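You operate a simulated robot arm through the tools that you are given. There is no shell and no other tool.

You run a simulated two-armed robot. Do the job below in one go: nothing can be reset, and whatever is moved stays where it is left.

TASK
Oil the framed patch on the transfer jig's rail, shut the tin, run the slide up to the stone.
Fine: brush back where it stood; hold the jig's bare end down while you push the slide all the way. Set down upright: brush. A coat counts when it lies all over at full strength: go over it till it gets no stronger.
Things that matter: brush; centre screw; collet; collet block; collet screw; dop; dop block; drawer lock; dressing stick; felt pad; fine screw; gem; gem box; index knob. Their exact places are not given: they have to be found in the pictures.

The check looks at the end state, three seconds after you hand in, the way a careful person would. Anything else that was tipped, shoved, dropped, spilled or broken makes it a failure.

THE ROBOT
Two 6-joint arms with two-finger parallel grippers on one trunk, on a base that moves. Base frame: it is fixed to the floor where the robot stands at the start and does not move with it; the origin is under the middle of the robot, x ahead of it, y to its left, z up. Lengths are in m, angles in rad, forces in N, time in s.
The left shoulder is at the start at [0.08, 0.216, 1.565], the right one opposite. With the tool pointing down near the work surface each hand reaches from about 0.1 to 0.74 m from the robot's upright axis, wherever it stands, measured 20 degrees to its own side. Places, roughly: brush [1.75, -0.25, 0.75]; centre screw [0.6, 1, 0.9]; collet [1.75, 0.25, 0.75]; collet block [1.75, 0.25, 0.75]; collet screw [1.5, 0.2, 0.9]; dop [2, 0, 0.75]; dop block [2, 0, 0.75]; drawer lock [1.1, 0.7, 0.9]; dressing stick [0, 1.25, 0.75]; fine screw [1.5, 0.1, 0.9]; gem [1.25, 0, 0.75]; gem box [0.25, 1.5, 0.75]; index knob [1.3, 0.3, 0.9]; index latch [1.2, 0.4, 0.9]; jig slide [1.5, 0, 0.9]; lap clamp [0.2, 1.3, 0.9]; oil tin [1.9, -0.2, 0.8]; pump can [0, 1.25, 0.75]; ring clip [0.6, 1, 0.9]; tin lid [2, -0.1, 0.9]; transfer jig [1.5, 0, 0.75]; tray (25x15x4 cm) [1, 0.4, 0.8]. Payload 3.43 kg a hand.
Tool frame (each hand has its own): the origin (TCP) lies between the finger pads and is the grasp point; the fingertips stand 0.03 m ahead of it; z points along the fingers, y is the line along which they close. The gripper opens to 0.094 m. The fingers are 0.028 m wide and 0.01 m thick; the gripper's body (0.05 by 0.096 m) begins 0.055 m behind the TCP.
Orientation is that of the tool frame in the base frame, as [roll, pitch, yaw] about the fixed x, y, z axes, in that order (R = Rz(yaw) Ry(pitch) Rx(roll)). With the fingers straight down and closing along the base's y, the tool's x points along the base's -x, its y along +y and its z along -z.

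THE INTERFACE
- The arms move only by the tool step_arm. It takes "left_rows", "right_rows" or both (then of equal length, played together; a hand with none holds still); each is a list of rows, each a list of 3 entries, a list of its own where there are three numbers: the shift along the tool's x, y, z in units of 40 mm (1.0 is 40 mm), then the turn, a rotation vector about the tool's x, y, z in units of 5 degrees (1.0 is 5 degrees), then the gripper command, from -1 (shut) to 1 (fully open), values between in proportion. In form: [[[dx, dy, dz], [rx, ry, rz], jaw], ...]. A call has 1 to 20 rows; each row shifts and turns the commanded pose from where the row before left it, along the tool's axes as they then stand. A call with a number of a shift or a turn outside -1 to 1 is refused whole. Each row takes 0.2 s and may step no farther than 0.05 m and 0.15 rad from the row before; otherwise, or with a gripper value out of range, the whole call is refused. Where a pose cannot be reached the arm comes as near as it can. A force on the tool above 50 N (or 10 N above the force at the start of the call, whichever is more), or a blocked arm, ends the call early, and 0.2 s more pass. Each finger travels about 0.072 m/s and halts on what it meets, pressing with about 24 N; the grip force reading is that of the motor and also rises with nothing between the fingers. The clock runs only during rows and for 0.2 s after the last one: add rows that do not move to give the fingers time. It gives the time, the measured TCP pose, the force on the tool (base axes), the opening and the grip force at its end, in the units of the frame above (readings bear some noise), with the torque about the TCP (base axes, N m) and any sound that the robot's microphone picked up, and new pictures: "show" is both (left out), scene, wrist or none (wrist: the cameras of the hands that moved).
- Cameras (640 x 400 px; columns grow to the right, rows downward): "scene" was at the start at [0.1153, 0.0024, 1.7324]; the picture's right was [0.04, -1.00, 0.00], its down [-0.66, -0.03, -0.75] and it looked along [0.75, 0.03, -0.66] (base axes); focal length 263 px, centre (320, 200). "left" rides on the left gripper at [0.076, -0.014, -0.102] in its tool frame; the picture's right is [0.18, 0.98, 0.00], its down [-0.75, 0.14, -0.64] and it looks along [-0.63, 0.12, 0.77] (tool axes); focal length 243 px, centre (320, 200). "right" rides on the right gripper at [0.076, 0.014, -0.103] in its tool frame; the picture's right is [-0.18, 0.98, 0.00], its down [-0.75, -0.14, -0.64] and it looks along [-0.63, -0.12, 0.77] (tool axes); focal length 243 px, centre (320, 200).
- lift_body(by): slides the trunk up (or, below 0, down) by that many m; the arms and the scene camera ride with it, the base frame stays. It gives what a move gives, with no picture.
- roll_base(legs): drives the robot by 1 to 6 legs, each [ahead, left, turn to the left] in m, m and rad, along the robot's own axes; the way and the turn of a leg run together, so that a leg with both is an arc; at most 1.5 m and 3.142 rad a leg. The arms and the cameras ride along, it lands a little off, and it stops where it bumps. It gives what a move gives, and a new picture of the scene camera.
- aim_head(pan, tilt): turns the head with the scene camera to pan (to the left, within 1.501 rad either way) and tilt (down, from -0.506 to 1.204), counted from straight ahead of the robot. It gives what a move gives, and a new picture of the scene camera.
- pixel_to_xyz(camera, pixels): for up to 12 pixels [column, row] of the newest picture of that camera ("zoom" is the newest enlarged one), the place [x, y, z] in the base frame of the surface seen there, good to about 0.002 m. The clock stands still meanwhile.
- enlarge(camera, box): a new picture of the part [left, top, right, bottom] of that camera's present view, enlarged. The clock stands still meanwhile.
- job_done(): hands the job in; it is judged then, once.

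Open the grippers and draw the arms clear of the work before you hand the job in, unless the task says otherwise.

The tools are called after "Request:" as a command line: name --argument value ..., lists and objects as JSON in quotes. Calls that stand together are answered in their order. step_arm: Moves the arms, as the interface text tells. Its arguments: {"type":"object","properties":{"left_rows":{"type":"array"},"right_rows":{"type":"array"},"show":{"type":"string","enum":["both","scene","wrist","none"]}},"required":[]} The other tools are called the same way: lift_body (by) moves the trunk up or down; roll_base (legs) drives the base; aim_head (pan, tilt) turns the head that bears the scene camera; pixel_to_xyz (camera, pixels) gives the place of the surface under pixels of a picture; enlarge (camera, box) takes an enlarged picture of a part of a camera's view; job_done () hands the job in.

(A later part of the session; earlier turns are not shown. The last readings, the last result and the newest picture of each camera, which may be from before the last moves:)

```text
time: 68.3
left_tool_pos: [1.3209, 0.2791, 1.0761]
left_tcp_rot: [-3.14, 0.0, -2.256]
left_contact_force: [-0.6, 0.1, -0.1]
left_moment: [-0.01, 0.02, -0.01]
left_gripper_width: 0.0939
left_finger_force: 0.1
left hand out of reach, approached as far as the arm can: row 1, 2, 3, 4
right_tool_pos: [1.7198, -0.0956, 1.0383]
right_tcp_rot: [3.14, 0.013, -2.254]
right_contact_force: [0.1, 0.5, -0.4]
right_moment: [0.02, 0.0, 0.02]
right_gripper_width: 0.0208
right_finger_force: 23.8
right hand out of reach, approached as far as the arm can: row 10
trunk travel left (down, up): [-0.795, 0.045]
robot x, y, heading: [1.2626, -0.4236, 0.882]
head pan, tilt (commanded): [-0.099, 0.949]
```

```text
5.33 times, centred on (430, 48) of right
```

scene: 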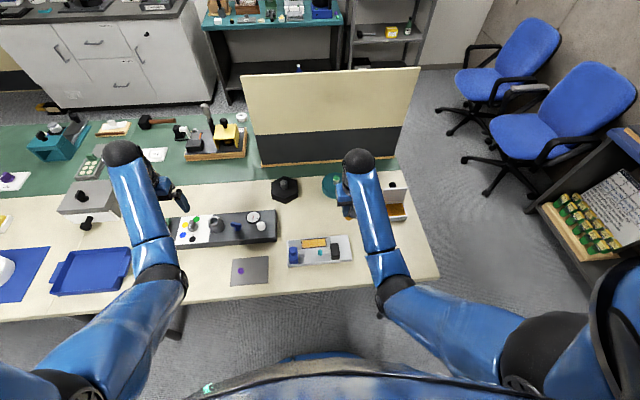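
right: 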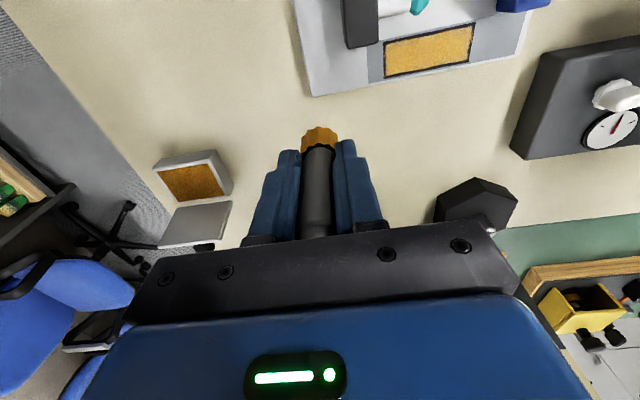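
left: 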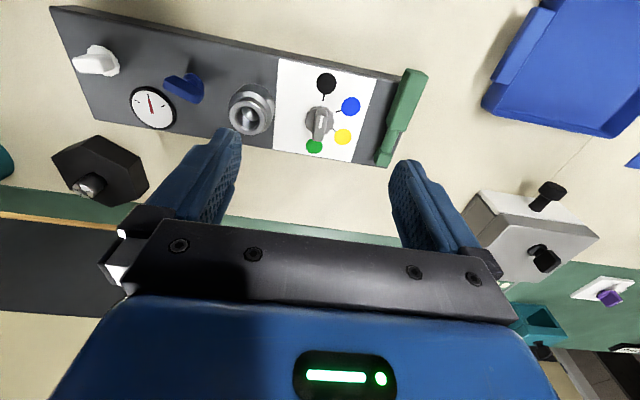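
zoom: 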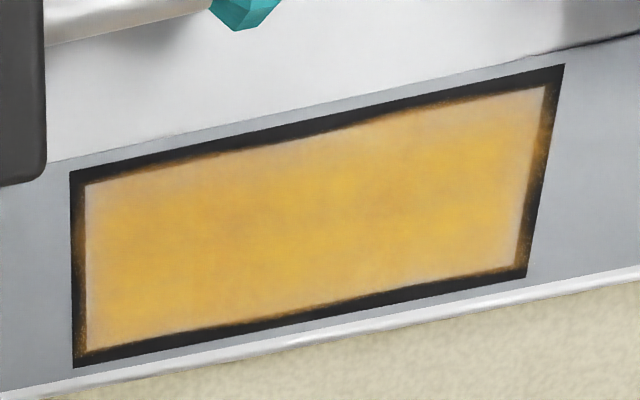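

The coat looks even except the outermost 1–2 mm. Before lowering the trunk for better reach I check the heights of things under the left hand.

Request:
pixel_to_xyz --camera "left" --pixels '[[320, 118], [250, 100], [185, 85], [95, 55], [400, 110], [540, 190], [545, 255], [90, 185], [300, 140], [380, 150], [480, 210]]'

```text
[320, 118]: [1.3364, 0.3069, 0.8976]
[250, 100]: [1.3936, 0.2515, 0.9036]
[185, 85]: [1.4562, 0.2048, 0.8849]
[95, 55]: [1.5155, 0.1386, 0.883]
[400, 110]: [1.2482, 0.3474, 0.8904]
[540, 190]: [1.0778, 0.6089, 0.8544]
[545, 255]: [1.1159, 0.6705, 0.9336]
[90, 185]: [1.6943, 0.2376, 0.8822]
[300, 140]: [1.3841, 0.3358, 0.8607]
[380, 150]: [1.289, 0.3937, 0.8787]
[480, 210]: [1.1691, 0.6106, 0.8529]
```

Nothing under the left hand is above 0.904. I unlock the left arm the same way: slightly outward, then inward and up.

Request:
step_arm --left_rows '[[[-0.5, 0.2, 0.2], [0, 0, 0], 1], [[0, 0, 0], [0, 0, 0], 1], [[0.3, -0.2, -0.8], [0, 0, 0], 1], [[0.3, -0.2, -0.8], [0, 0, 0], 1], [[0.3, -0.2, -0.8], [0, 0, 0], 1], [[0, 0, 0], [0, 0, 0], 1]]' --show "scene"

```text
time: 69.7
left_tool_pos: [1.3393, 0.307, 1.1071]
left_tcp_rot: [-3.139, 0.003, -2.253]
left_contact_force: [0.0, -0.3, 0.7]
left_moment: [0.01, 0.0, 0.01]
left_gripper_width: 0.0942
left_finger_force: 0.0
left hand out of reach, approached as far as the arm can: row 3, 4, 5
right_tool_pos: [1.7208, -0.0956, 1.0377]
right_tcp_rot: [3.141, 0.013, -2.253]
right_contact_force: [-0.1, 0.1, -1.0]
right_moment: [-0.01, -0.02, -0.01]
right_gripper_width: 0.0203
right_finger_force: 23.9
trunk travel left (down, up): [-0.795, 0.045]
robot x, y, heading: [1.2642, -0.4218, 0.887]
head pan, tilt (commanded): [-0.099, 0.949]
```

scene: 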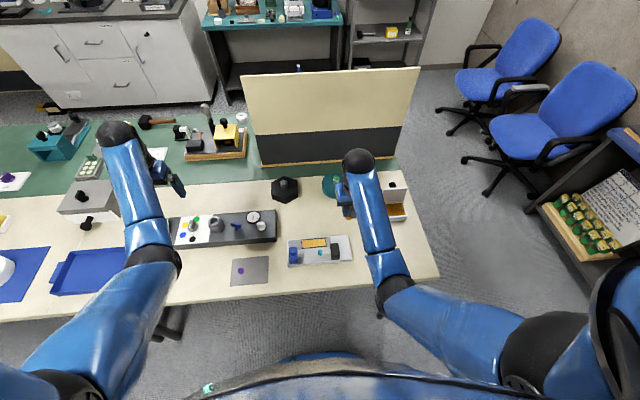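

The left arm is not at full stretch; it is a wrist limit for tool-down at this height, so it is fine where it is. For better right-arm reach at both tin and patch I shift the base 0.07 m right and 0.04 m ahead.

Request:
roll_base --legs '[[0.04, -0.07, -0.006]]'

```text
time: 70.7
left_tool_pos: [1.407, 0.2968, 1.107]
left_tcp_rot: [-3.135, 0.006, -2.258]
left_contact_force: [-0.5, 0.6, -0.4]
left_moment: [0.01, -0.06, 0.0]
left_gripper_width: 0.094
left_finger_force: 0.1
right_tool_pos: [1.7883, -0.1077, 1.0421]
right_tcp_rot: [-3.136, 0.02, -2.259]
right_contact_force: [-0.4, 0.0, 0.3]
right_moment: [-0.03, -0.06, -0.02]
right_gripper_width: 0.0205
right_finger_force: 24.0
trunk travel left (down, up): [-0.795, 0.045]
robot x, y, heading: [1.341, -0.4345, 0.882]
head pan, tilt (commanded): [-0.099, 0.949]
```

scene: 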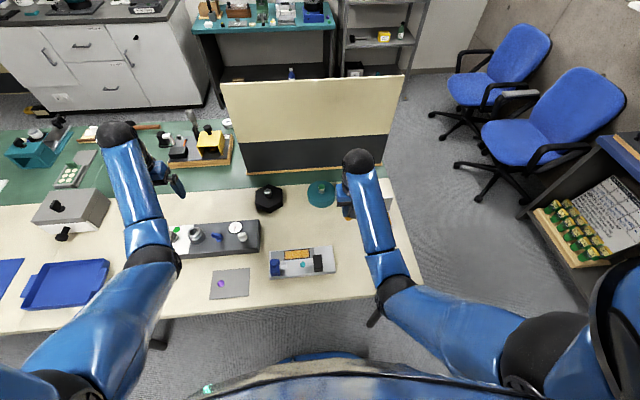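

The robot is at (1.341,−0.4345). I carry the brush over the tin for another dip, descending to z≈0.95 and taking out the small tilt.

Request:
step_arm --right_rows '[[[-0.33, -0.74, 0.46], [0, 0.03, 0], -1], [[-0.33, -0.74, 0.46], [0, 0.03, 0], -1], [[-0.33, -0.74, 0.46], [0, 0.03, 0], -1], [[-0.33, -0.74, 0.46], [0, 0.03, 0], -1], [[-0.33, -0.74, 0.46], [0, 0.03, 0], -1], [[0, 0, 0], [0, 0, 0], -1], [[0, 0, 0], [0, 0, 0], -1]]' --show "both"

```text
time: 72.3
left_tool_pos: [1.4165, 0.2949, 1.1064]
left_tcp_rot: [3.141, 0.0, -2.259]
left_contact_force: [0.3, -0.4, -0.4]
left_moment: [0.0, 0.02, 0.02]
left_gripper_width: 0.0938
left_finger_force: 0.0
right_tool_pos: [1.9566, -0.1507, 0.9463]
right_tcp_rot: [3.139, 0.002, -2.259]
right_contact_force: [0.1, -0.8, -1.1]
right_moment: [0.01, -0.01, -0.01]
right_gripper_width: 0.0205
right_finger_force: 23.7
trunk travel left (down, up): [-0.795, 0.045]
robot x, y, heading: [1.3439, -0.4366, 0.879]
head pan, tilt (commanded): [-0.099, 0.949]
```

scene: 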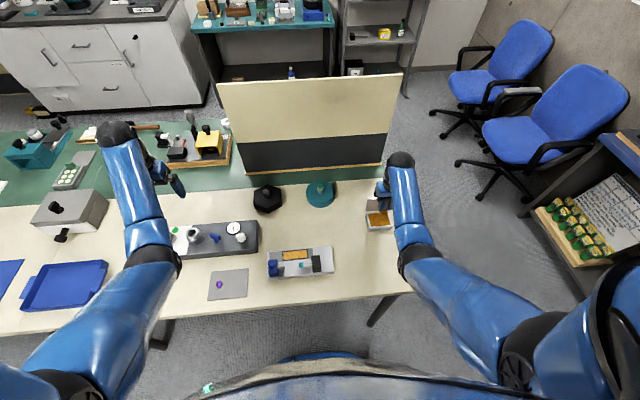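
right: 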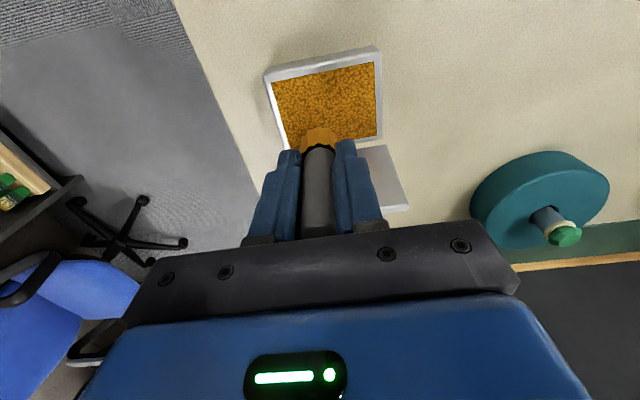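

The brush is about 8 mm too far forward and right of the oil's centre. I correct that and lower until it touches the oil.

Request:
step_arm --right_rows '[[[0.2, 0.22, 0], [0, 0, 0], -1], [[0, 0, 0.5], [0, 0, 0], -1], [[0, 0, 0.5], [0, 0, 0], -1], [[0, 0, 0.1], [0, 0, 0], -1], [[0, 0, 0.05], [0, 0, 0], -1], [[0, 0, 0], [0, 0, 0], -1], [[0, 0, 0], [0, 0, 0], -1]]' --show "wrist"

```text
time: 73.9
left_tool_pos: [1.4148, 0.2937, 1.1078]
left_tcp_rot: [-3.141, 0.003, -2.257]
left_contact_force: [-0.1, 0.1, -0.1]
left_moment: [0.01, 0.0, 0.0]
left_gripper_width: 0.0939
left_finger_force: 0.1
right_tool_pos: [1.9436, -0.1515, 0.9025]
right_tcp_rot: [3.139, 0.005, -2.259]
right_contact_force: [3.0, 0.5, 12.7]
right_moment: [0.15, -0.17, -0.03]
right_gripper_width: 0.0206
right_finger_force: 23.5
trunk travel left (down, up): [-0.795, 0.045]
robot x, y, heading: [1.3409, -0.4347, 0.881]
head pan, tilt (commanded): [-0.099, 0.949]
```

right: 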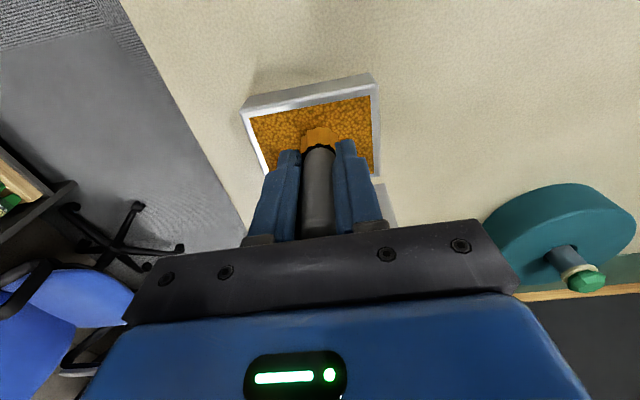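

Dipped with about 13 N. I raise it and carry it back to over the patch's right end.

Request:
step_arm --right_rows '[[[0, 0, -0.3], [0, 0, 0], -1], [[0, 0, -0.55], [0, 0, 0], -1], [[0, 0, -0.55], [0, 0, 0], -1], [[0.269, 0.73, 0], [0, 0, 0], -1], [[0.269, 0.73, 0], [0, 0, 0], -1], [[0.269, 0.73, 0], [0, 0, 0], -1], [[0.269, 0.73, 0], [0, 0, 0], -1], [[0.269, 0.73, 0], [0, 0, 0], -1], [[0.269, 0.73, 0], [0, 0, 0], -1], [[0.269, 0.73, 0], [0, 0, 0], -1], [[0.269, 0.73, 0], [0, 0, 0], -1], [[0.269, 0.73, 0], [0, 0, 0], -1], [[0.269, 0.73, 0], [0, 0, 0], -1], [[0, 0, 0], [0, 0, 0], -1], [[0, 0, 0], [0, 0, 0], -1]]' --show "wrist"

```text
time: 77.1
left_tool_pos: [1.417, 0.2944, 1.1062]
left_tcp_rot: [3.14, -0.001, -2.258]
left_contact_force: [0.0, 0.1, -0.4]
left_moment: [0.02, -0.03, -0.04]
left_gripper_width: 0.0941
left_finger_force: 0.1
right_tool_pos: [1.6494, -0.0496, 0.9562]
right_tcp_rot: [3.141, -0.001, -2.26]
right_contact_force: [0.2, -0.4, -0.4]
right_moment: [-0.04, 0.02, 0.01]
right_gripper_width: 0.0206
right_finger_force: 23.3
trunk travel left (down, up): [-0.795, 0.045]
robot x, y, heading: [1.3413, -0.4354, 0.881]
head pan, tilt (commanded): [-0.099, 0.949]
```

right: 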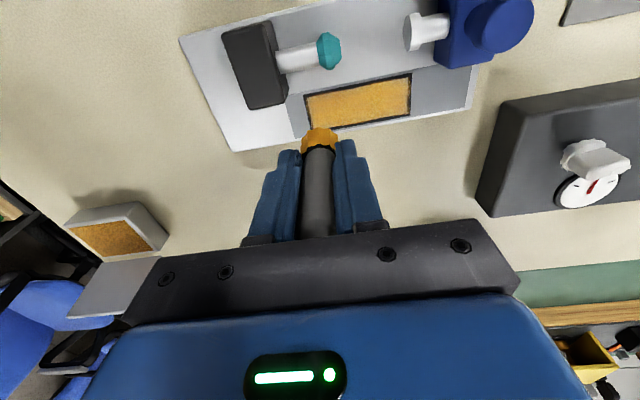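

The brush is over the right end of the patch. I lower it to just above contact, then by small steps.

Request:
step_arm --right_rows '[[[0, 0, 0.6], [0, 0, 0], -1], [[0, 0, 0.6], [0, 0, 0], -1], [[0, 0, 0.23], [0, 0, 0], -1], [[0, 0, 0.05], [0, 0, 0], -1], [[0, 0, 0.04], [0, 0, 0], -1], [[0, 0, 0], [0, 0, 0], -1], [[0, 0, 0], [0, 0, 0], -1]]' --show "none"

```text
time: 78.7
left_tool_pos: [1.4163, 0.2948, 1.1076]
left_tcp_rot: [3.141, -0.001, -2.261]
left_contact_force: [-0.1, -0.2, -0.2]
left_moment: [0.02, 0.0, -0.01]
left_gripper_width: 0.0938
left_finger_force: 0.1
right_tool_pos: [1.6479, -0.0501, 0.8971]
right_tcp_rot: [3.14, 0.002, -2.259]
right_contact_force: [0.4, -0.6, -0.2]
right_moment: [0.01, 0.0, 0.03]
right_gripper_width: 0.0206
right_finger_force: 24.2
trunk travel left (down, up): [-0.795, 0.045]
robot x, y, heading: [1.3423, -0.4381, 0.879]
head pan, tilt (commanded): [-0.099, 0.949]
```

Request:
step_arm --right_rows '[[[0, 0, 0.03], [0, 0, 0], -1], [[0, 0, 0.03], [0, 0, 0], -1], [[0, 0, 0], [0, 0, 0], -1]]' --show "none"

```text
time: 79.5
left_tool_pos: [1.4157, 0.2939, 1.1076]
left_tcp_rot: [3.142, 0.001, -2.259]
left_contact_force: [-0.3, -0.1, 0.0]
left_moment: [-0.04, 0.04, 0.0]
left_gripper_width: 0.094
left_finger_force: 0.1
right_tool_pos: [1.6471, -0.0493, 0.8945]
right_tcp_rot: [3.14, 0.002, -2.259]
right_contact_force: [-1.0, 0.3, 0.9]
right_moment: [0.0, 0.01, -0.01]
right_gripper_width: 0.0207
right_finger_force: 24.0
trunk travel left (down, up): [-0.795, 0.045]
robot x, y, heading: [1.3418, -0.4358, 0.884]
head pan, tilt (commanded): [-0.099, 0.949]
```

Almost at contact. I press about 1 mm further and go around the patch along its edges.

Request:
step_arm --right_rows '[[[0, 0, 0.035], [0, 0, 0], -1], [[0, -0.2, 0], [0, 0, 0], -1], [[0.15, 0, 0], [0, 0, 0], -1], [[-0.2, 0, 0], [0, 0, 0], -1], [[-0.2, 0, 0], [0, 0, 0], -1], [[0, 0.25, 0], [0, 0, 0], -1], [[0, 0.25, 0], [0, 0, 0], -1], [[0, 0.25, 0], [0, 0, 0], -1], [[0, 0.25, 0], [0, 0, 0], -1], [[0, 0.25, 0], [0, 0, 0], -1], [[0, 0.25, 0], [0, 0, 0], -1], [[0, 0.25, 0], [0, 0, 0], -1], [[0, 0.25, 0], [0, 0, 0], -1], [[0.2, 0, 0], [0, 0, 0], -1], [[0.2, 0, 0], [0, 0, 0], -1], [[0, -0.25, 0], [0, 0, 0], -1], [[0, -0.25, 0], [0, 0, 0], -1], [[0, -0.25, 0], [0, 0, 0], -1], [[0, -0.25, 0], [0, 0, 0], -1], [[0, -0.25, 0], [0, 0, 0], -1]]' --show "wrist"

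```text
time: 83.7
left_tool_pos: [1.4157, 0.2942, 1.1073]
left_tcp_rot: [-3.14, 0.003, -2.258]
left_contact_force: [0.0, -0.3, 0.8]
left_moment: [-0.02, 0.02, -0.03]
left_gripper_width: 0.0942
left_finger_force: 0.0
right_tool_pos: [1.6274, -0.0407, 0.8939]
right_tcp_rot: [3.139, 0.002, -2.259]
right_contact_force: [-2.8, 2.5, 11.8]
right_moment: [0.26, 0.07, 0.07]
right_gripper_width: 0.0205
right_finger_force: 24.0
trunk travel left (down, up): [-0.795, 0.045]
robot x, y, heading: [1.3454, -0.4349, 0.884]
head pan, tilt (commanded): [-0.099, 0.949]
```

right: 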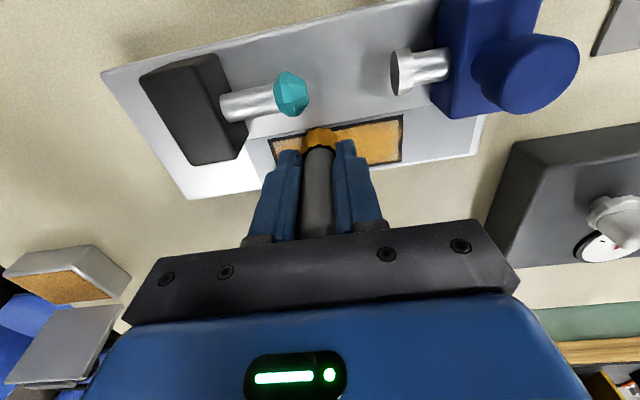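

Going well at about 12 N. I finish the near edge to the right end and make two further passes along the middle.

Request:
step_arm --right_rows '[[[0, -0.25, 0], [0, 0, 0], -1], [[0, -0.25, 0], [0, 0, 0], -1], [[0, -0.25, 0], [0, 0, 0], -1], [[-0.2, 0, 0], [0, 0, 0], -1], [[0, 0.25, 0], [0, 0, 0], -1], [[0, 0.25, 0], [0, 0, 0], -1], [[0, 0.25, 0], [0, 0, 0], -1], [[0, 0.25, 0], [0, 0, 0], -1], [[0, 0.25, 0], [0, 0, 0], -1], [[0, 0.25, 0], [0, 0, 0], -1], [[0, 0.25, 0], [0, 0, 0], -1], [[0, 0.25, 0], [0, 0, 0], -1], [[-0.15, 0, 0], [0, 0, 0], -1], [[0, -0.28, 0], [0, 0, 0], -1], [[0, -0.28, 0], [0, 0, 0], -1], [[0, -0.28, 0], [0, 0, 0], -1], [[0, -0.28, 0], [0, 0, 0], -1], [[0, -0.28, 0], [0, 0, 0], -1], [[0, -0.28, 0], [0, 0, 0], -1], [[0, -0.28, 0], [0, 0, 0], -1]]' --show "wrist"

Request:
enlarge --camera "right" --box '[280, 60, 456, 170]'

```text
time: 87.9
left_tool_pos: [1.4159, 0.295, 1.1075]
left_tcp_rot: [3.141, 0.001, -2.257]
left_contact_force: [0.2, -0.2, -0.4]
left_moment: [0.0, -0.02, 0.02]
left_gripper_width: 0.094
left_finger_force: 0.0
right_tool_pos: [1.6554, -0.0484, 0.894]
right_tcp_rot: [3.139, 0.003, -2.258]
right_contact_force: [-2.4, 3.8, 13.2]
right_moment: [0.28, 0.08, 0.01]
right_gripper_width: 0.0206
right_finger_force: 23.8
trunk travel left (down, up): [-0.795, 0.045]
robot x, y, heading: [1.3414, -0.4347, 0.882]
head pan, tilt (commanded): [-0.099, 0.949]
```

right: 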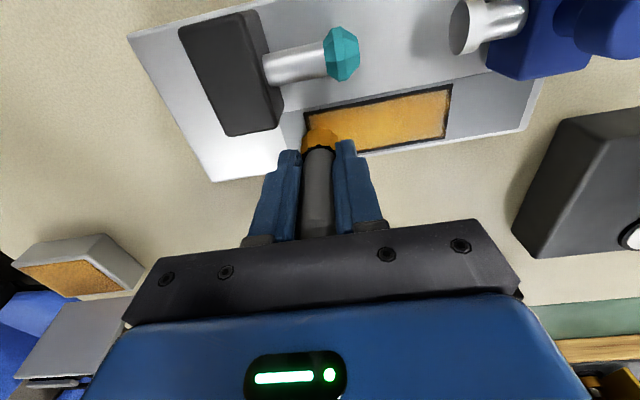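

```text
3.64 times, centred on (368, 115) of right
```

zoom: 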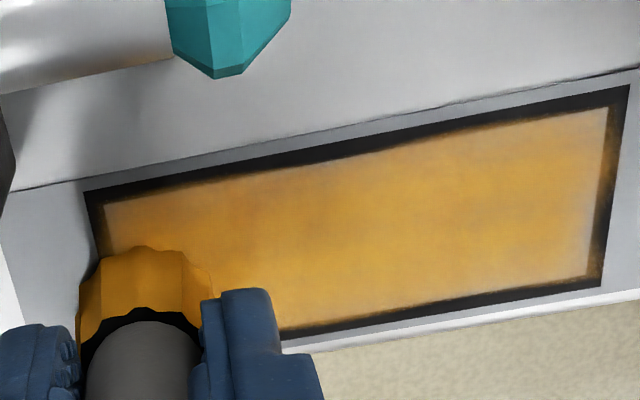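

No visible change in strength from these passes, so the coat is at its full. I lift the brush and carry it to above its home spot, then compare the patch in the scene picture.

Request:
step_arm --right_rows '[[[0, 0, -0.3], [0, 0, 0], -1], [[0, 0, -0.7], [0, 0, 0], -1], [[0, 0, -0.65], [0, 0, 0], -1], [[0.186, -0.753, 0], [0, 0, 0], -1], [[0.186, -0.753, 0], [0, 0, 0], -1], [[0.186, -0.753, 0], [0, 0, 0], -1], [[0.186, -0.753, 0], [0, 0, 0], -1], [[0.186, -0.753, 0], [0, 0, 0], -1], [[0.186, -0.753, 0], [0, 0, 0], -1], [[0.186, -0.753, 0], [0, 0, 0], -1], [[0.186, -0.753, 0], [0, 0, 0], -1], [[0.186, -0.753, 0], [0, 0, 0], -1], [[0.186, -0.753, 0], [0, 0, 0], -1], [[0, 0, 0], [0, 0, 0], -1], [[0, 0, 0], [0, 0, 0], -1]]' --show "both"

Request:
enlarge --camera "scene" --box '[276, 240, 316, 265]'

Request:
enlarge --camera "right" --box '[240, 90, 400, 190]'

```text
time: 91.1
left_tool_pos: [1.4161, 0.2954, 1.1071]
left_tcp_rot: [-3.141, 0.001, -2.259]
left_contact_force: [-0.5, 1.0, 0.9]
left_moment: [-0.01, -0.02, 0.0]
left_gripper_width: 0.094
left_finger_force: 0.1
right_tool_pos: [1.8426, -0.2966, 0.9602]
right_tcp_rot: [3.14, 0.002, -2.258]
right_contact_force: [1.6, -0.4, -1.0]
right_moment: [0.02, -0.02, 0.0]
right_gripper_width: 0.0207
right_finger_force: 23.6
trunk travel left (down, up): [-0.795, 0.045]
robot x, y, heading: [1.3407, -0.4344, 0.881]
head pan, tilt (commanded): [-0.099, 0.949]
```

scene: 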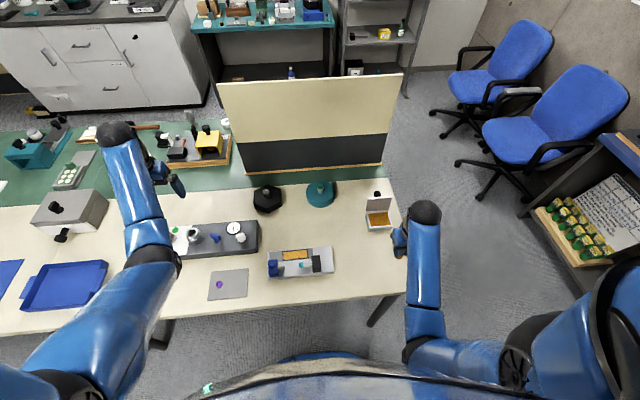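
right: 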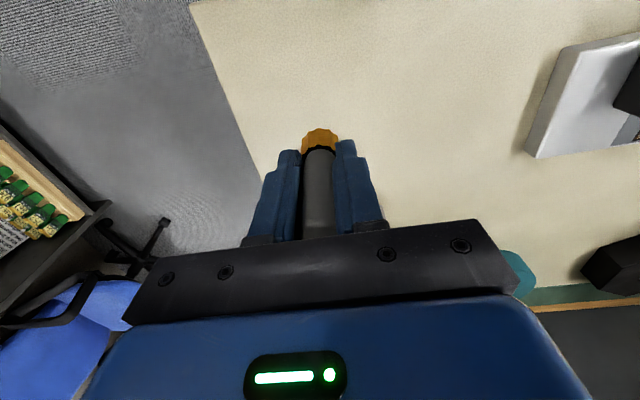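

```text
16.00 times, centred on (296, 252) of scene
```

zoom: 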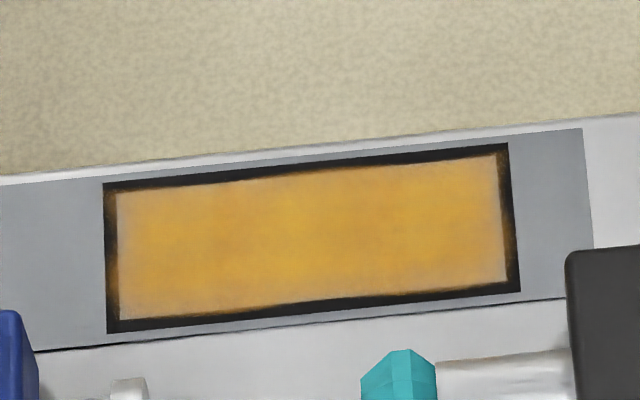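

```text
4.00 times, centred on (320, 140) of right
```

zoom: 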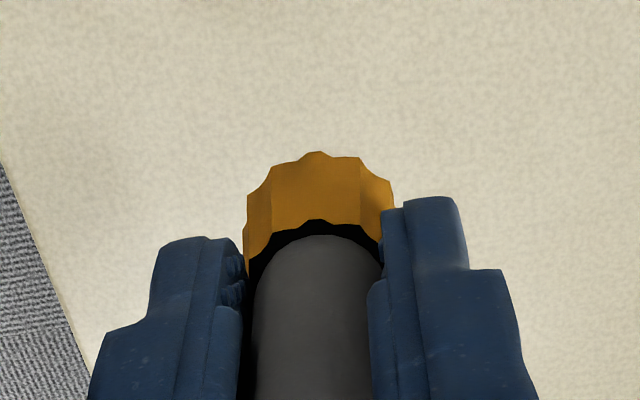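

The coat is even and full. The brush is above its home; I lower it to just over the bench.

Request:
step_arm --right_rows '[[[0.03, 0, 0.6], [0, 0, 0], -1], [[0, 0, 0.7], [0, 0, 0], -1], [[0, 0, 0.6], [0, 0, 0], -1], [[0, 0, 0.2], [0, 0, 0], -1], [[0, 0, 0], [0, 0, 0], -1], [[0, 0, 0], [0, 0, 0], -1]]' --show "both"

Request:
enlarge --camera "scene" --box '[370, 200, 450, 250]'

```text
time: 92.5
left_tool_pos: [1.4171, 0.2945, 1.1066]
left_tcp_rot: [-3.142, -0.001, -2.26]
left_contact_force: [-0.3, 0.4, -1.0]
left_moment: [-0.01, 0.02, -0.04]
left_gripper_width: 0.094
left_finger_force: 0.1
right_tool_pos: [1.8441, -0.2964, 0.8763]
right_tcp_rot: [3.14, 0.001, -2.259]
right_contact_force: [-0.2, 0.2, -0.2]
right_moment: [0.02, 0.0, -0.04]
right_gripper_width: 0.0205
right_finger_force: 23.9
trunk travel left (down, up): [-0.795, 0.045]
robot x, y, heading: [1.3415, -0.4378, 0.879]
head pan, tilt (commanded): [-0.099, 0.949]
```

scene: 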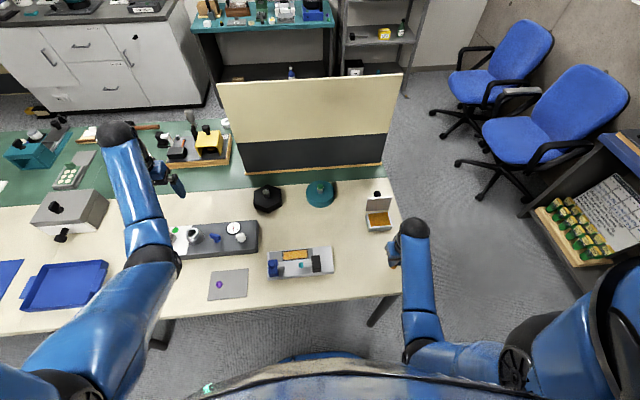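
right: 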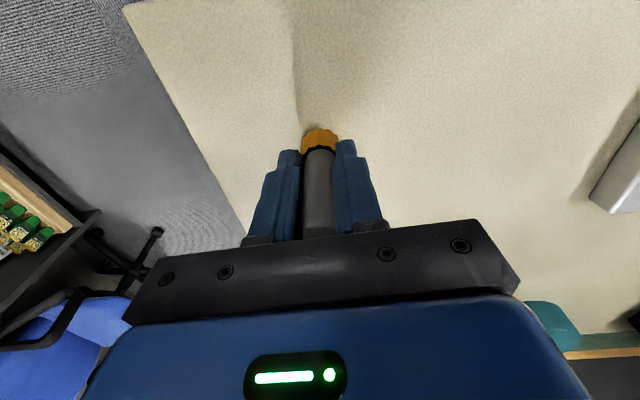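

```text
8.00 times, centred on (410, 225) of scene
```

zoom: 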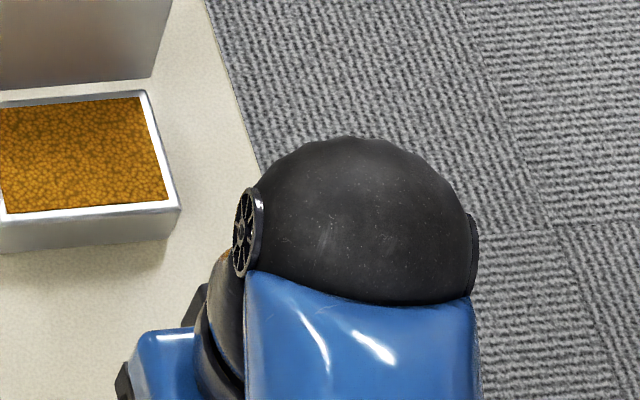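

About 5 mm above the bench. I trim 2–3 mm back and left and lower until the brush stands on the bench.

Request:
step_arm --right_rows '[[[0.05, 0.04, 0.05], [0, 0, 0], -1], [[0, 0, 0.04], [0, 0, 0], -1], [[0, 0, 0.03], [0, 0, 0], -1], [[0, 0, 0], [0, 0, 0], -1], [[0, 0, 0], [0, 0, 0], -1]]' --show "none"

```text
time: 93.7
left_tool_pos: [1.4143, 0.2946, 1.1082]
left_tcp_rot: [-3.142, 0.003, -2.26]
left_contact_force: [-0.3, -0.2, -0.3]
left_moment: [0.03, -0.01, -0.04]
left_gripper_width: 0.0938
left_finger_force: 0.0
right_tool_pos: [1.8399, -0.2986, 0.8716]
right_tcp_rot: [3.141, 0.008, -2.258]
right_contact_force: [2.5, -2.4, 25.6]
right_moment: [-0.05, -0.26, -0.01]
right_gripper_width: 0.0207
right_finger_force: 24.5
trunk travel left (down, up): [-0.795, 0.045]
robot x, y, heading: [1.3411, -0.4363, 0.883]
head pan, tilt (commanded): [-0.099, 0.949]
```

It stands on the bench with 26 N, too much. I ease up 2 mm before opening.

Request:
step_arm --right_rows '[[[0, 0, -0.04], [0, 0, 0], -1], [[0, 0, 0], [0, 0, 0], -1]]' --show "none"

```text
time: 94.3
left_tool_pos: [1.4154, 0.2937, 1.1081]
left_tcp_rot: [-3.141, 0.002, -2.259]
left_contact_force: [0.2, 0.0, 0.4]
left_moment: [-0.04, -0.03, -0.04]
left_gripper_width: 0.0938
left_finger_force: 0.1
right_tool_pos: [1.839, -0.2956, 0.8714]
right_tcp_rot: [3.141, 0.003, -2.257]
right_contact_force: [3.7, -0.1, 15.1]
right_moment: [0.09, -0.28, -0.01]
right_gripper_width: 0.0206
right_finger_force: 24.2
trunk travel left (down, up): [-0.795, 0.045]
robot x, y, heading: [1.3465, -0.435, 0.882]
head pan, tilt (commanded): [-0.099, 0.949]
```

Still 15 N; I ease up another 1.2 mm.

Request:
step_arm --right_rows '[[[0, 0, -0.03], [0, 0, 0], -1], [[0, 0, 0], [0, 0, 0], -1]]' --show "none"

```text
time: 94.9
left_tool_pos: [1.4158, 0.2961, 1.1071]
left_tcp_rot: [3.141, 0.001, -2.26]
left_contact_force: [0.2, 0.1, 0.1]
left_moment: [-0.03, 0.01, -0.01]
left_gripper_width: 0.0939
left_finger_force: 0.0
right_tool_pos: [1.8387, -0.2973, 0.8724]
right_tcp_rot: [3.14, 0.0, -2.258]
right_contact_force: [3.0, 1.7, 8.5]
right_moment: [0.13, -0.25, -0.04]
right_gripper_width: 0.0208
right_finger_force: 24.1
trunk travel left (down, up): [-0.795, 0.045]
robot x, y, heading: [1.3405, -0.437, 0.885]
head pan, tilt (commanded): [-0.099, 0.949]
```

8.5 N left. I ease a touch more and then open the fingers slowly.

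Request:
step_arm --right_rows '[[[0, 0, -0.015], [0, 0, 0], -1], [[0, 0, 0], [0, 0, 0], -0.52], [[0, 0, 0], [0, 0, 0], -0.45], [[0, 0, 0], [0, 0, 0], -0.35], [[0, 0, 0], [0, 0, 0], -0.1], [[0, 0, 0], [0, 0, 0], 0.2], [[0, 0, 0], [0, 0, 0], 0.2]]' --show "wrist"

```text
time: 96.5
left_tool_pos: [1.4173, 0.2951, 1.1068]
left_tcp_rot: [-3.141, 0.0, -2.258]
left_contact_force: [-0.3, 0.3, -1.1]
left_moment: [-0.01, 0.01, -0.02]
left_gripper_width: 0.0937
left_finger_force: 0.0
right_tool_pos: [1.8405, -0.298, 0.8729]
right_tcp_rot: [3.138, 0.0, -2.259]
right_contact_force: [-0.1, 0.3, 0.3]
right_moment: [0.03, -0.01, 0.02]
right_gripper_width: 0.0564
right_finger_force: 0.0
trunk travel left (down, up): [-0.795, 0.045]
robot x, y, heading: [1.3413, -0.4374, 0.884]
head pan, tilt (commanded): [-0.099, 0.949]
```

right: 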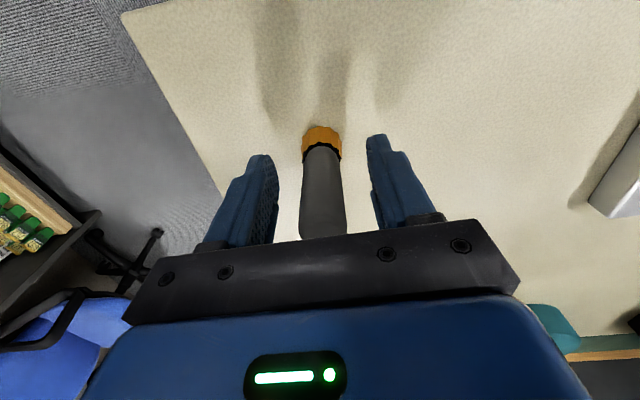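

The brush stands free between the fingers. I open fully and rise straight up.

Request:
step_arm --right_rows '[[[0, 0, 0], [0, 0, 0], 0.7], [[0, 0, -0.4], [0, 0, 0], 0.9], [[0, 0, -0.7], [0, 0, 0], 0.9], [[0, 0, -0.7], [0, 0, 0], 0.9], [[0, 0, -0.6], [0, 0, 0], 0.9], [[0, 0, 0], [0, 0, 0], 0.9]]' --show "both"

```text
time: 97.9
left_tool_pos: [1.4161, 0.2951, 1.1071]
left_tcp_rot: [-3.141, 0.0, -2.259]
left_contact_force: [0.1, 0.2, 0.3]
left_moment: [0.03, -0.02, 0.02]
left_gripper_width: 0.0941
left_finger_force: 0.1
right_tool_pos: [1.8399, -0.2973, 0.9673]
right_tcp_rot: [3.14, 0.0, -2.259]
right_contact_force: [-0.8, -1.1, 0.4]
right_moment: [0.01, -0.02, 0.03]
right_gripper_width: 0.0892
right_finger_force: 0.1
trunk travel left (down, up): [-0.795, 0.045]
robot x, y, heading: [1.3428, -0.4371, 0.882]
head pan, tilt (commanded): [-0.099, 0.949]
```

scene: 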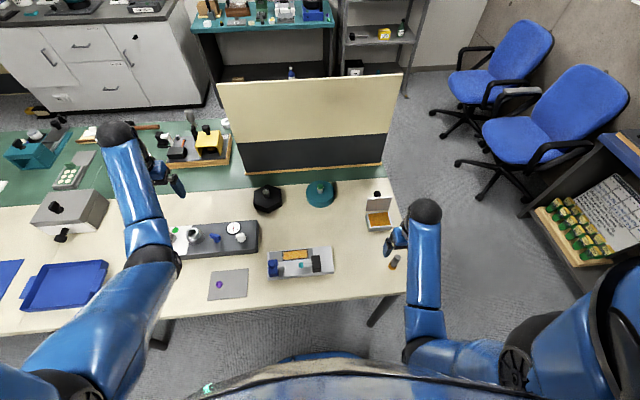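
right: 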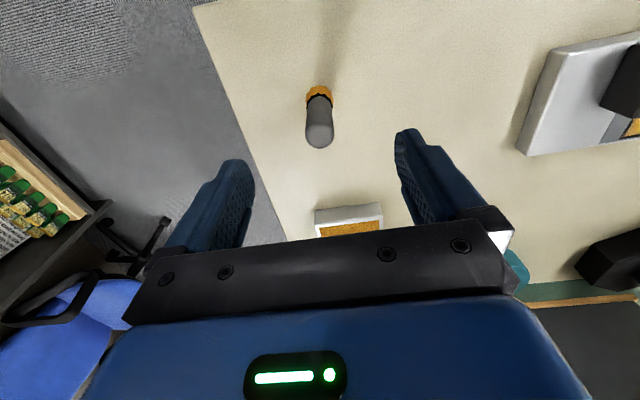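

The brush stands upright where it was (same pixel spot (320,137) as before). Next the lid: I close the fingers, move over the tin's front at z≈0.99 and tilt the fingers 20° forward so they can reach down behind the open lid beside its knob.

Request:
step_arm --right_rows '[[[0, 0, -0.3], [0, 0, 0], 0.2], [[-0.5, -0.1, -0.2], [0, 0, 0], -0.5], [[-0.75, -0.1, -0.1], [0, 0, 0], -1], [[-0.75, -0.1, 0], [0, 0, 0], -1], [[-0.75, -0.1, 0], [0, 0, 0], -1], [[-0.75, -0.1, 0], [0, 0, 0], -1], [[0, 0, 0], [0, -1, 0], -1], [[0, 0, 0], [0, -1, 0], -1], [[0, 0, 0], [0, -1, 0], -1], [[0, 0, 0], [0, -1, 0], -1], [[0, 0, 0], [0, 0, 0], -1]]' --show "both"

```text
time: 100.3
left_tool_pos: [1.4154, 0.2948, 1.1071]
left_tcp_rot: [-3.141, 0.001, -2.259]
left_contact_force: [-0.2, -0.6, 0.0]
left_moment: [0.01, 0.01, 0.01]
left_gripper_width: 0.0942
left_finger_force: 0.0
right_tool_pos: [1.9451, -0.2022, 0.9931]
right_tcp_rot: [3.139, 0.353, -2.259]
right_contact_force: [0.0, -0.5, -0.7]
right_moment: [-0.01, 0.0, -0.01]
right_gripper_width: 0.0001
right_finger_force: 23.9
trunk travel left (down, up): [-0.795, 0.045]
robot x, y, heading: [1.3421, -0.4323, 0.884]
head pan, tilt (commanded): [-0.099, 0.949]
```

scene: 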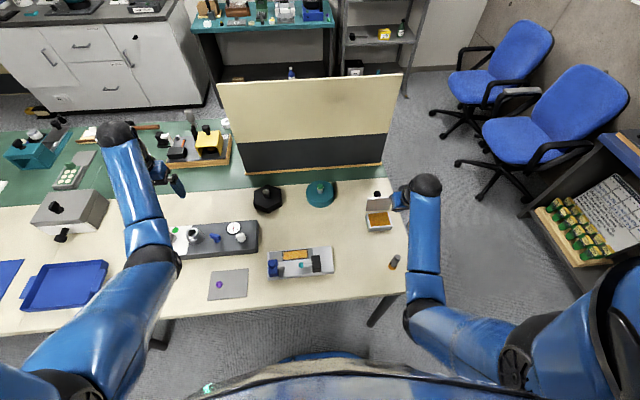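
right: 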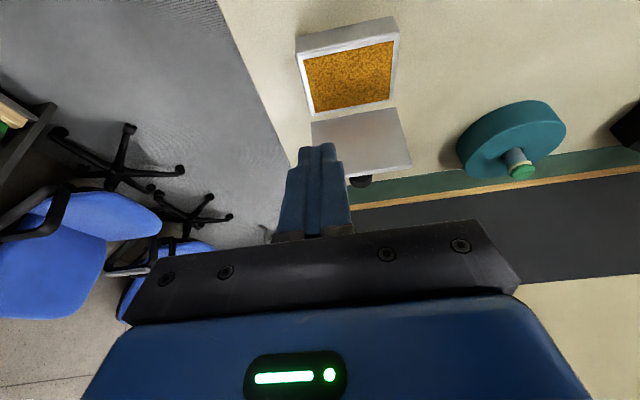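

The fingers are tilted 20° forward; lid visible at (360,140) with its knob at (360,182). I measure the lid's edges from this view.

Request:
enlarge --camera "right" --box '[270, 10, 430, 210]'

Request:
pixel_to_xyz --camera "right" --pixels '[[316, 126], [393, 112], [407, 160], [345, 170], [360, 140], [362, 183], [352, 181], [372, 178], [330, 130], [400, 165], [340, 100], [300, 60]]'

```text
2.00 times, centred on (350, 110) of right
```

zoom: 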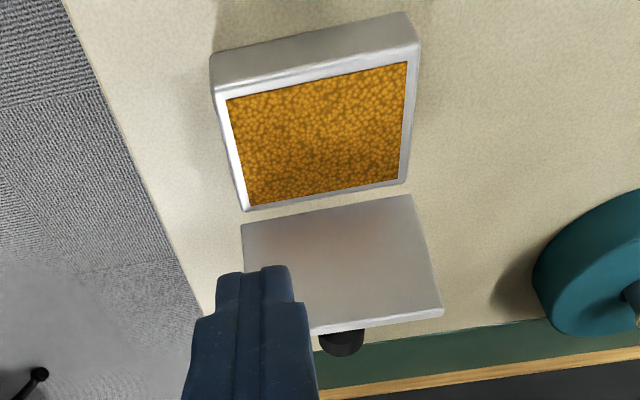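

```text
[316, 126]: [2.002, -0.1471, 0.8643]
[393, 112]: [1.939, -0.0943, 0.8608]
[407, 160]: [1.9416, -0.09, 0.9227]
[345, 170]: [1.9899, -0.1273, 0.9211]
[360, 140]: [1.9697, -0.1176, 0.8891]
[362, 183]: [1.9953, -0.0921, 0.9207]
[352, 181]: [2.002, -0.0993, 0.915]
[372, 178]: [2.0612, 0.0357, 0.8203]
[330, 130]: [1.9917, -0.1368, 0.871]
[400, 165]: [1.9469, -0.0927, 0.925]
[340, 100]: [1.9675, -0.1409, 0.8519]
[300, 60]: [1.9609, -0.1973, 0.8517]
```

The lid spans right 0.157–0.242 (O-frame), top z≈0.927 leaning back slightly; knob at r≈0.2, forward 0.71. I move the closed fingers over the lid to behind its right part (r≈0.23), tips at z≈0.955.

Request:
step_arm --right_rows '[[[-0.648, 0.01, 0.302], [0, 0, 0], -1], [[-0.648, 0.01, 0.302], [0, 0, 0], -1], [[-0.648, 0.01, 0.302], [0, 0, 0], -1], [[-0.648, 0.01, 0.302], [0, 0, 0], -1], [[0, 0, 0], [0, 0, 0], -1], [[0, 0, 0], [0, 0, 0], -1]]' --show "both"

Request:
enlarge --camera "scene" --box '[350, 165, 430, 235]'

```text
time: 101.7
left_tool_pos: [1.4165, 0.2949, 1.107]
left_tcp_rot: [3.14, 0.001, -2.259]
left_contact_force: [0.1, -0.1, -0.2]
left_moment: [-0.01, -0.05, 0.01]
left_gripper_width: 0.0942
left_finger_force: 0.1
right_tool_pos: [2.0159, -0.113, 0.9817]
right_tcp_rot: [3.139, 0.35, -2.259]
right_contact_force: [0.1, 0.3, 0.5]
right_moment: [0.02, 0.0, 0.01]
right_gripper_width: 0.0
right_finger_force: 23.9
trunk travel left (down, up): [-0.795, 0.045]
robot x, y, heading: [1.3406, -0.4338, 0.88]
head pan, tilt (commanded): [-0.099, 0.949]
```

scene: 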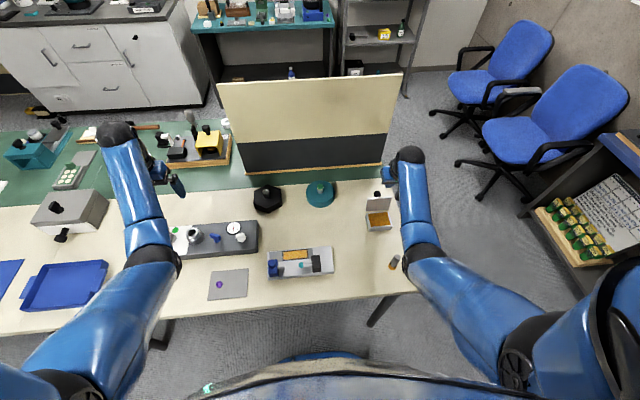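
right: 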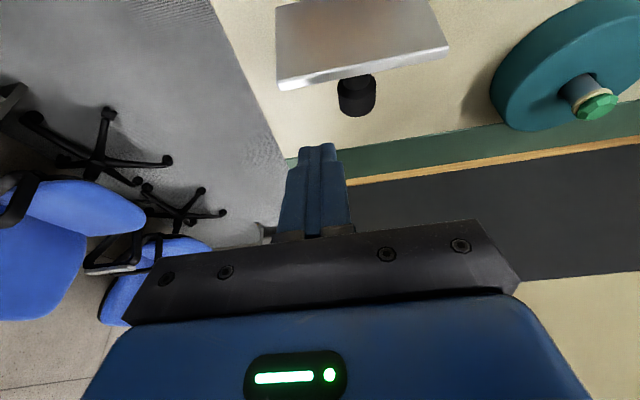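

```text
5.71 times, centred on (390, 200) of scene
```

zoom: 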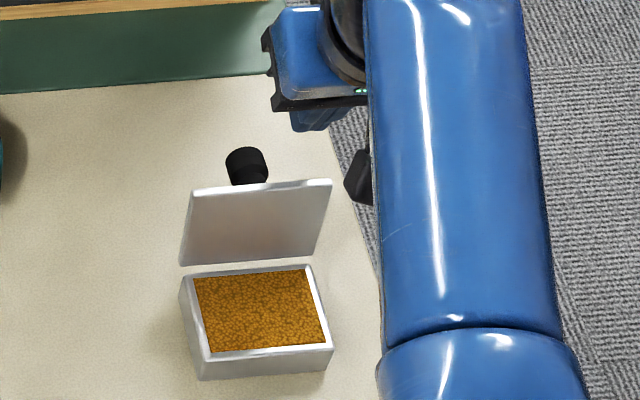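

Now the fingertips are past the lid; the knob is seen at (357,95) and the lid's top edge from (280,88) to (447,50). I measure the knob's extents for clearance.

Request:
pixel_to_xyz --camera "right" --pixels '[[357, 80], [357, 95], [357, 110], [342, 98], [373, 95], [300, 83], [283, 86], [440, 52], [360, 68], [350, 112]]'

```text
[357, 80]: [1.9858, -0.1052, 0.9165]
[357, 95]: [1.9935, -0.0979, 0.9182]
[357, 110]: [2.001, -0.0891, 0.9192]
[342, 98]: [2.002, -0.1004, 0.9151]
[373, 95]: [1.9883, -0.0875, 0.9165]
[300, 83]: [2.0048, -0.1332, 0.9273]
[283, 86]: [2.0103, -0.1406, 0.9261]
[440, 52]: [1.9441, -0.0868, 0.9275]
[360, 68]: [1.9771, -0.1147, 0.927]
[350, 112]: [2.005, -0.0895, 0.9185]
```

The gap beside the knob is about 5 mm and behind the lid about 1 cm. I lower the fingertips straight down 5 cm behind the lid's right part.

Request:
step_arm --right_rows '[[[0.143, -0.01, 0.392], [0, 0, 0], -1], [[0.143, -0.01, 0.392], [0, 0, 0], -1], [[0.143, -0.01, 0.392], [0, 0, 0], -1], [[0, 0, 0], [0, 0, 0], -1]]' --show "both"

```text
time: 102.7
left_tool_pos: [1.4178, 0.2948, 1.1067]
left_tcp_rot: [-3.141, 0.0, -2.258]
left_contact_force: [0.0, -0.2, 0.0]
left_moment: [0.02, -0.02, 0.0]
left_gripper_width: 0.0941
left_finger_force: 0.0
right_tool_pos: [2.0181, -0.1131, 0.9308]
right_tcp_rot: [3.139, 0.351, -2.258]
right_contact_force: [-0.4, -1.0, 0.0]
right_moment: [-0.01, -0.06, 0.01]
right_gripper_width: 0.0
right_finger_force: 23.8
trunk travel left (down, up): [-0.795, 0.045]
robot x, y, heading: [1.3417, -0.4414, 0.88]
head pan, tilt (commanded): [-0.099, 0.949]
```

scene: 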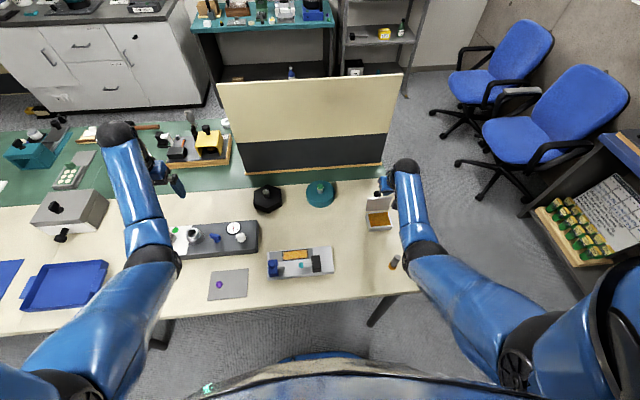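
right: 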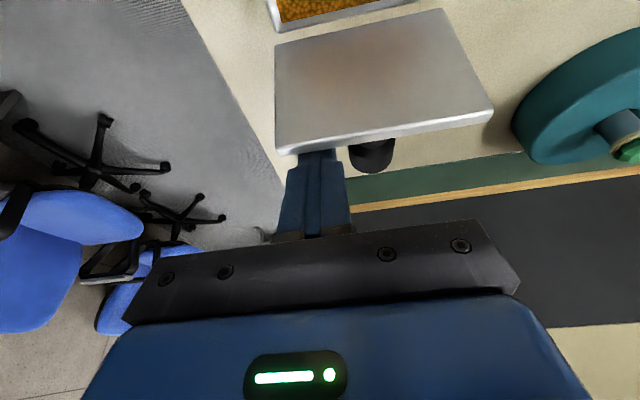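

The fingertips are now behind the lid (hidden by it at (318,155)). I pull toward the robot in small steps to swing the lid forward.

Request:
step_arm --right_rows '[[[0.235, 0, -0.085], [0, 0, 0], -1], [[0.235, 0, -0.085], [0, 0, 0], -1], [[0.235, 0, -0.085], [0, 0, 0], -1], [[0.235, 0, -0.085], [0, 0, 0], -1], [[0, 0, 0], [0, 0, 0], -1]]' --show "both"

```text
time: 103.9
left_tool_pos: [1.4172, 0.2953, 1.1063]
left_tcp_rot: [-3.14, 0.001, -2.259]
left_contact_force: [-0.5, -0.2, -0.2]
left_moment: [-0.03, 0.0, -0.01]
left_gripper_width: 0.094
left_finger_force: 0.0
right_tool_pos: [1.9906, -0.1448, 0.9317]
right_tcp_rot: [3.139, 0.349, -2.258]
right_contact_force: [-0.2, 0.5, 0.4]
right_moment: [0.0, -0.01, 0.0]
right_gripper_width: 0.0
right_finger_force: 23.8
trunk travel left (down, up): [-0.795, 0.045]
robot x, y, heading: [1.3383, -0.4344, 0.878]
head pan, tilt (commanded): [-0.099, 0.949]
```

scene: 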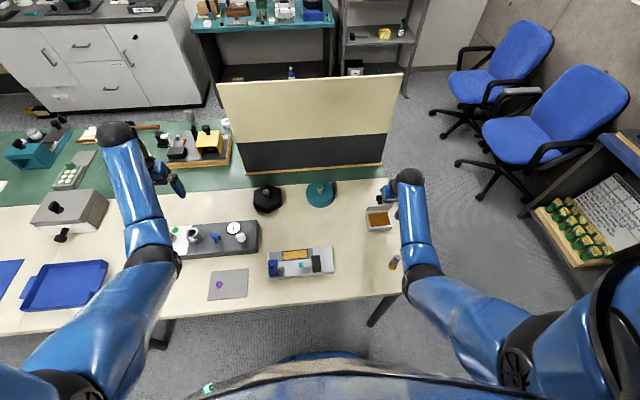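
right: 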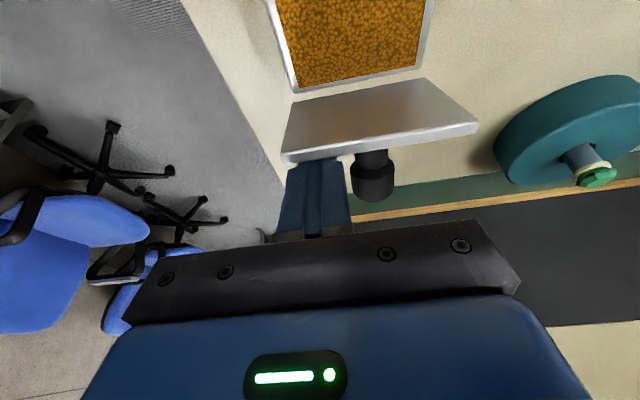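

The lid follows the finger with little force and is leaning forward. I keep pulling another 5 cm.

Request:
step_arm --right_rows '[[[0.235, 0, -0.085], [0, 0, 0], -1], [[0.235, 0, -0.085], [0, 0, 0], -1], [[0.235, 0, -0.085], [0, 0, 0], -1], [[0.235, 0, -0.085], [0, 0, 0], -1], [[0.235, 0, -0.085], [0, 0, 0], -1], [[0, 0, 0], [0, 0, 0], -1]]' --show "both"

Request:
enlarge --camera "scene" --box '[350, 175, 430, 245]'

```text
time: 105.3
left_tool_pos: [1.4169, 0.2962, 1.1065]
left_tcp_rot: [-3.14, 0.0, -2.259]
left_contact_force: [0.2, 0.4, -0.7]
left_moment: [-0.02, 0.0, 0.02]
left_gripper_width: 0.0942
left_finger_force: 0.0
right_tool_pos: [1.9608, -0.1823, 0.932]
right_tcp_rot: [3.138, 0.35, -2.258]
right_contact_force: [-1.1, -0.5, 0.1]
right_moment: [-0.01, -0.02, 0.02]
right_gripper_width: 0.0
right_finger_force: 24.1
trunk travel left (down, up): [-0.795, 0.045]
robot x, y, heading: [1.3389, -0.4357, 0.887]
head pan, tilt (commanded): [-0.099, 0.949]
```

scene: 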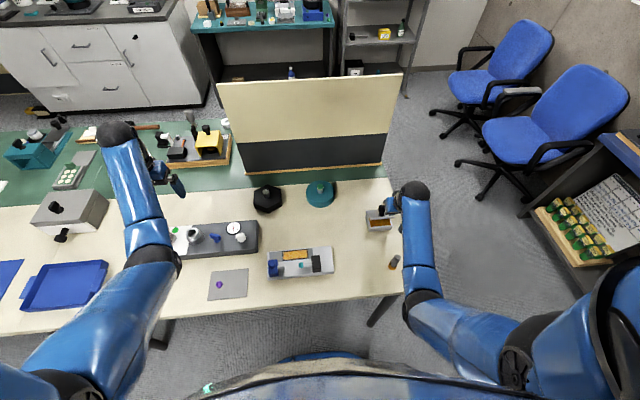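
right: 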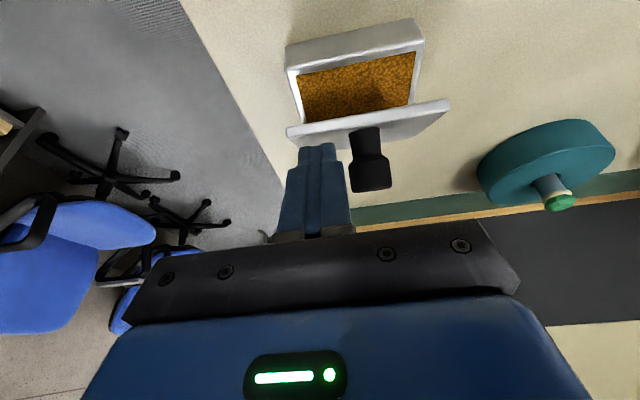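

```text
5.71 times, centred on (390, 210) of scene
```

zoom: 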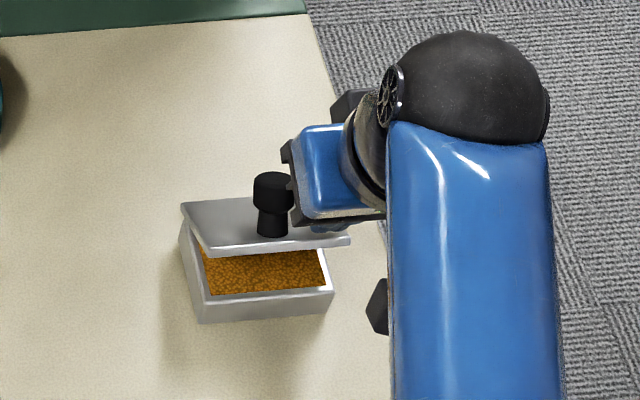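

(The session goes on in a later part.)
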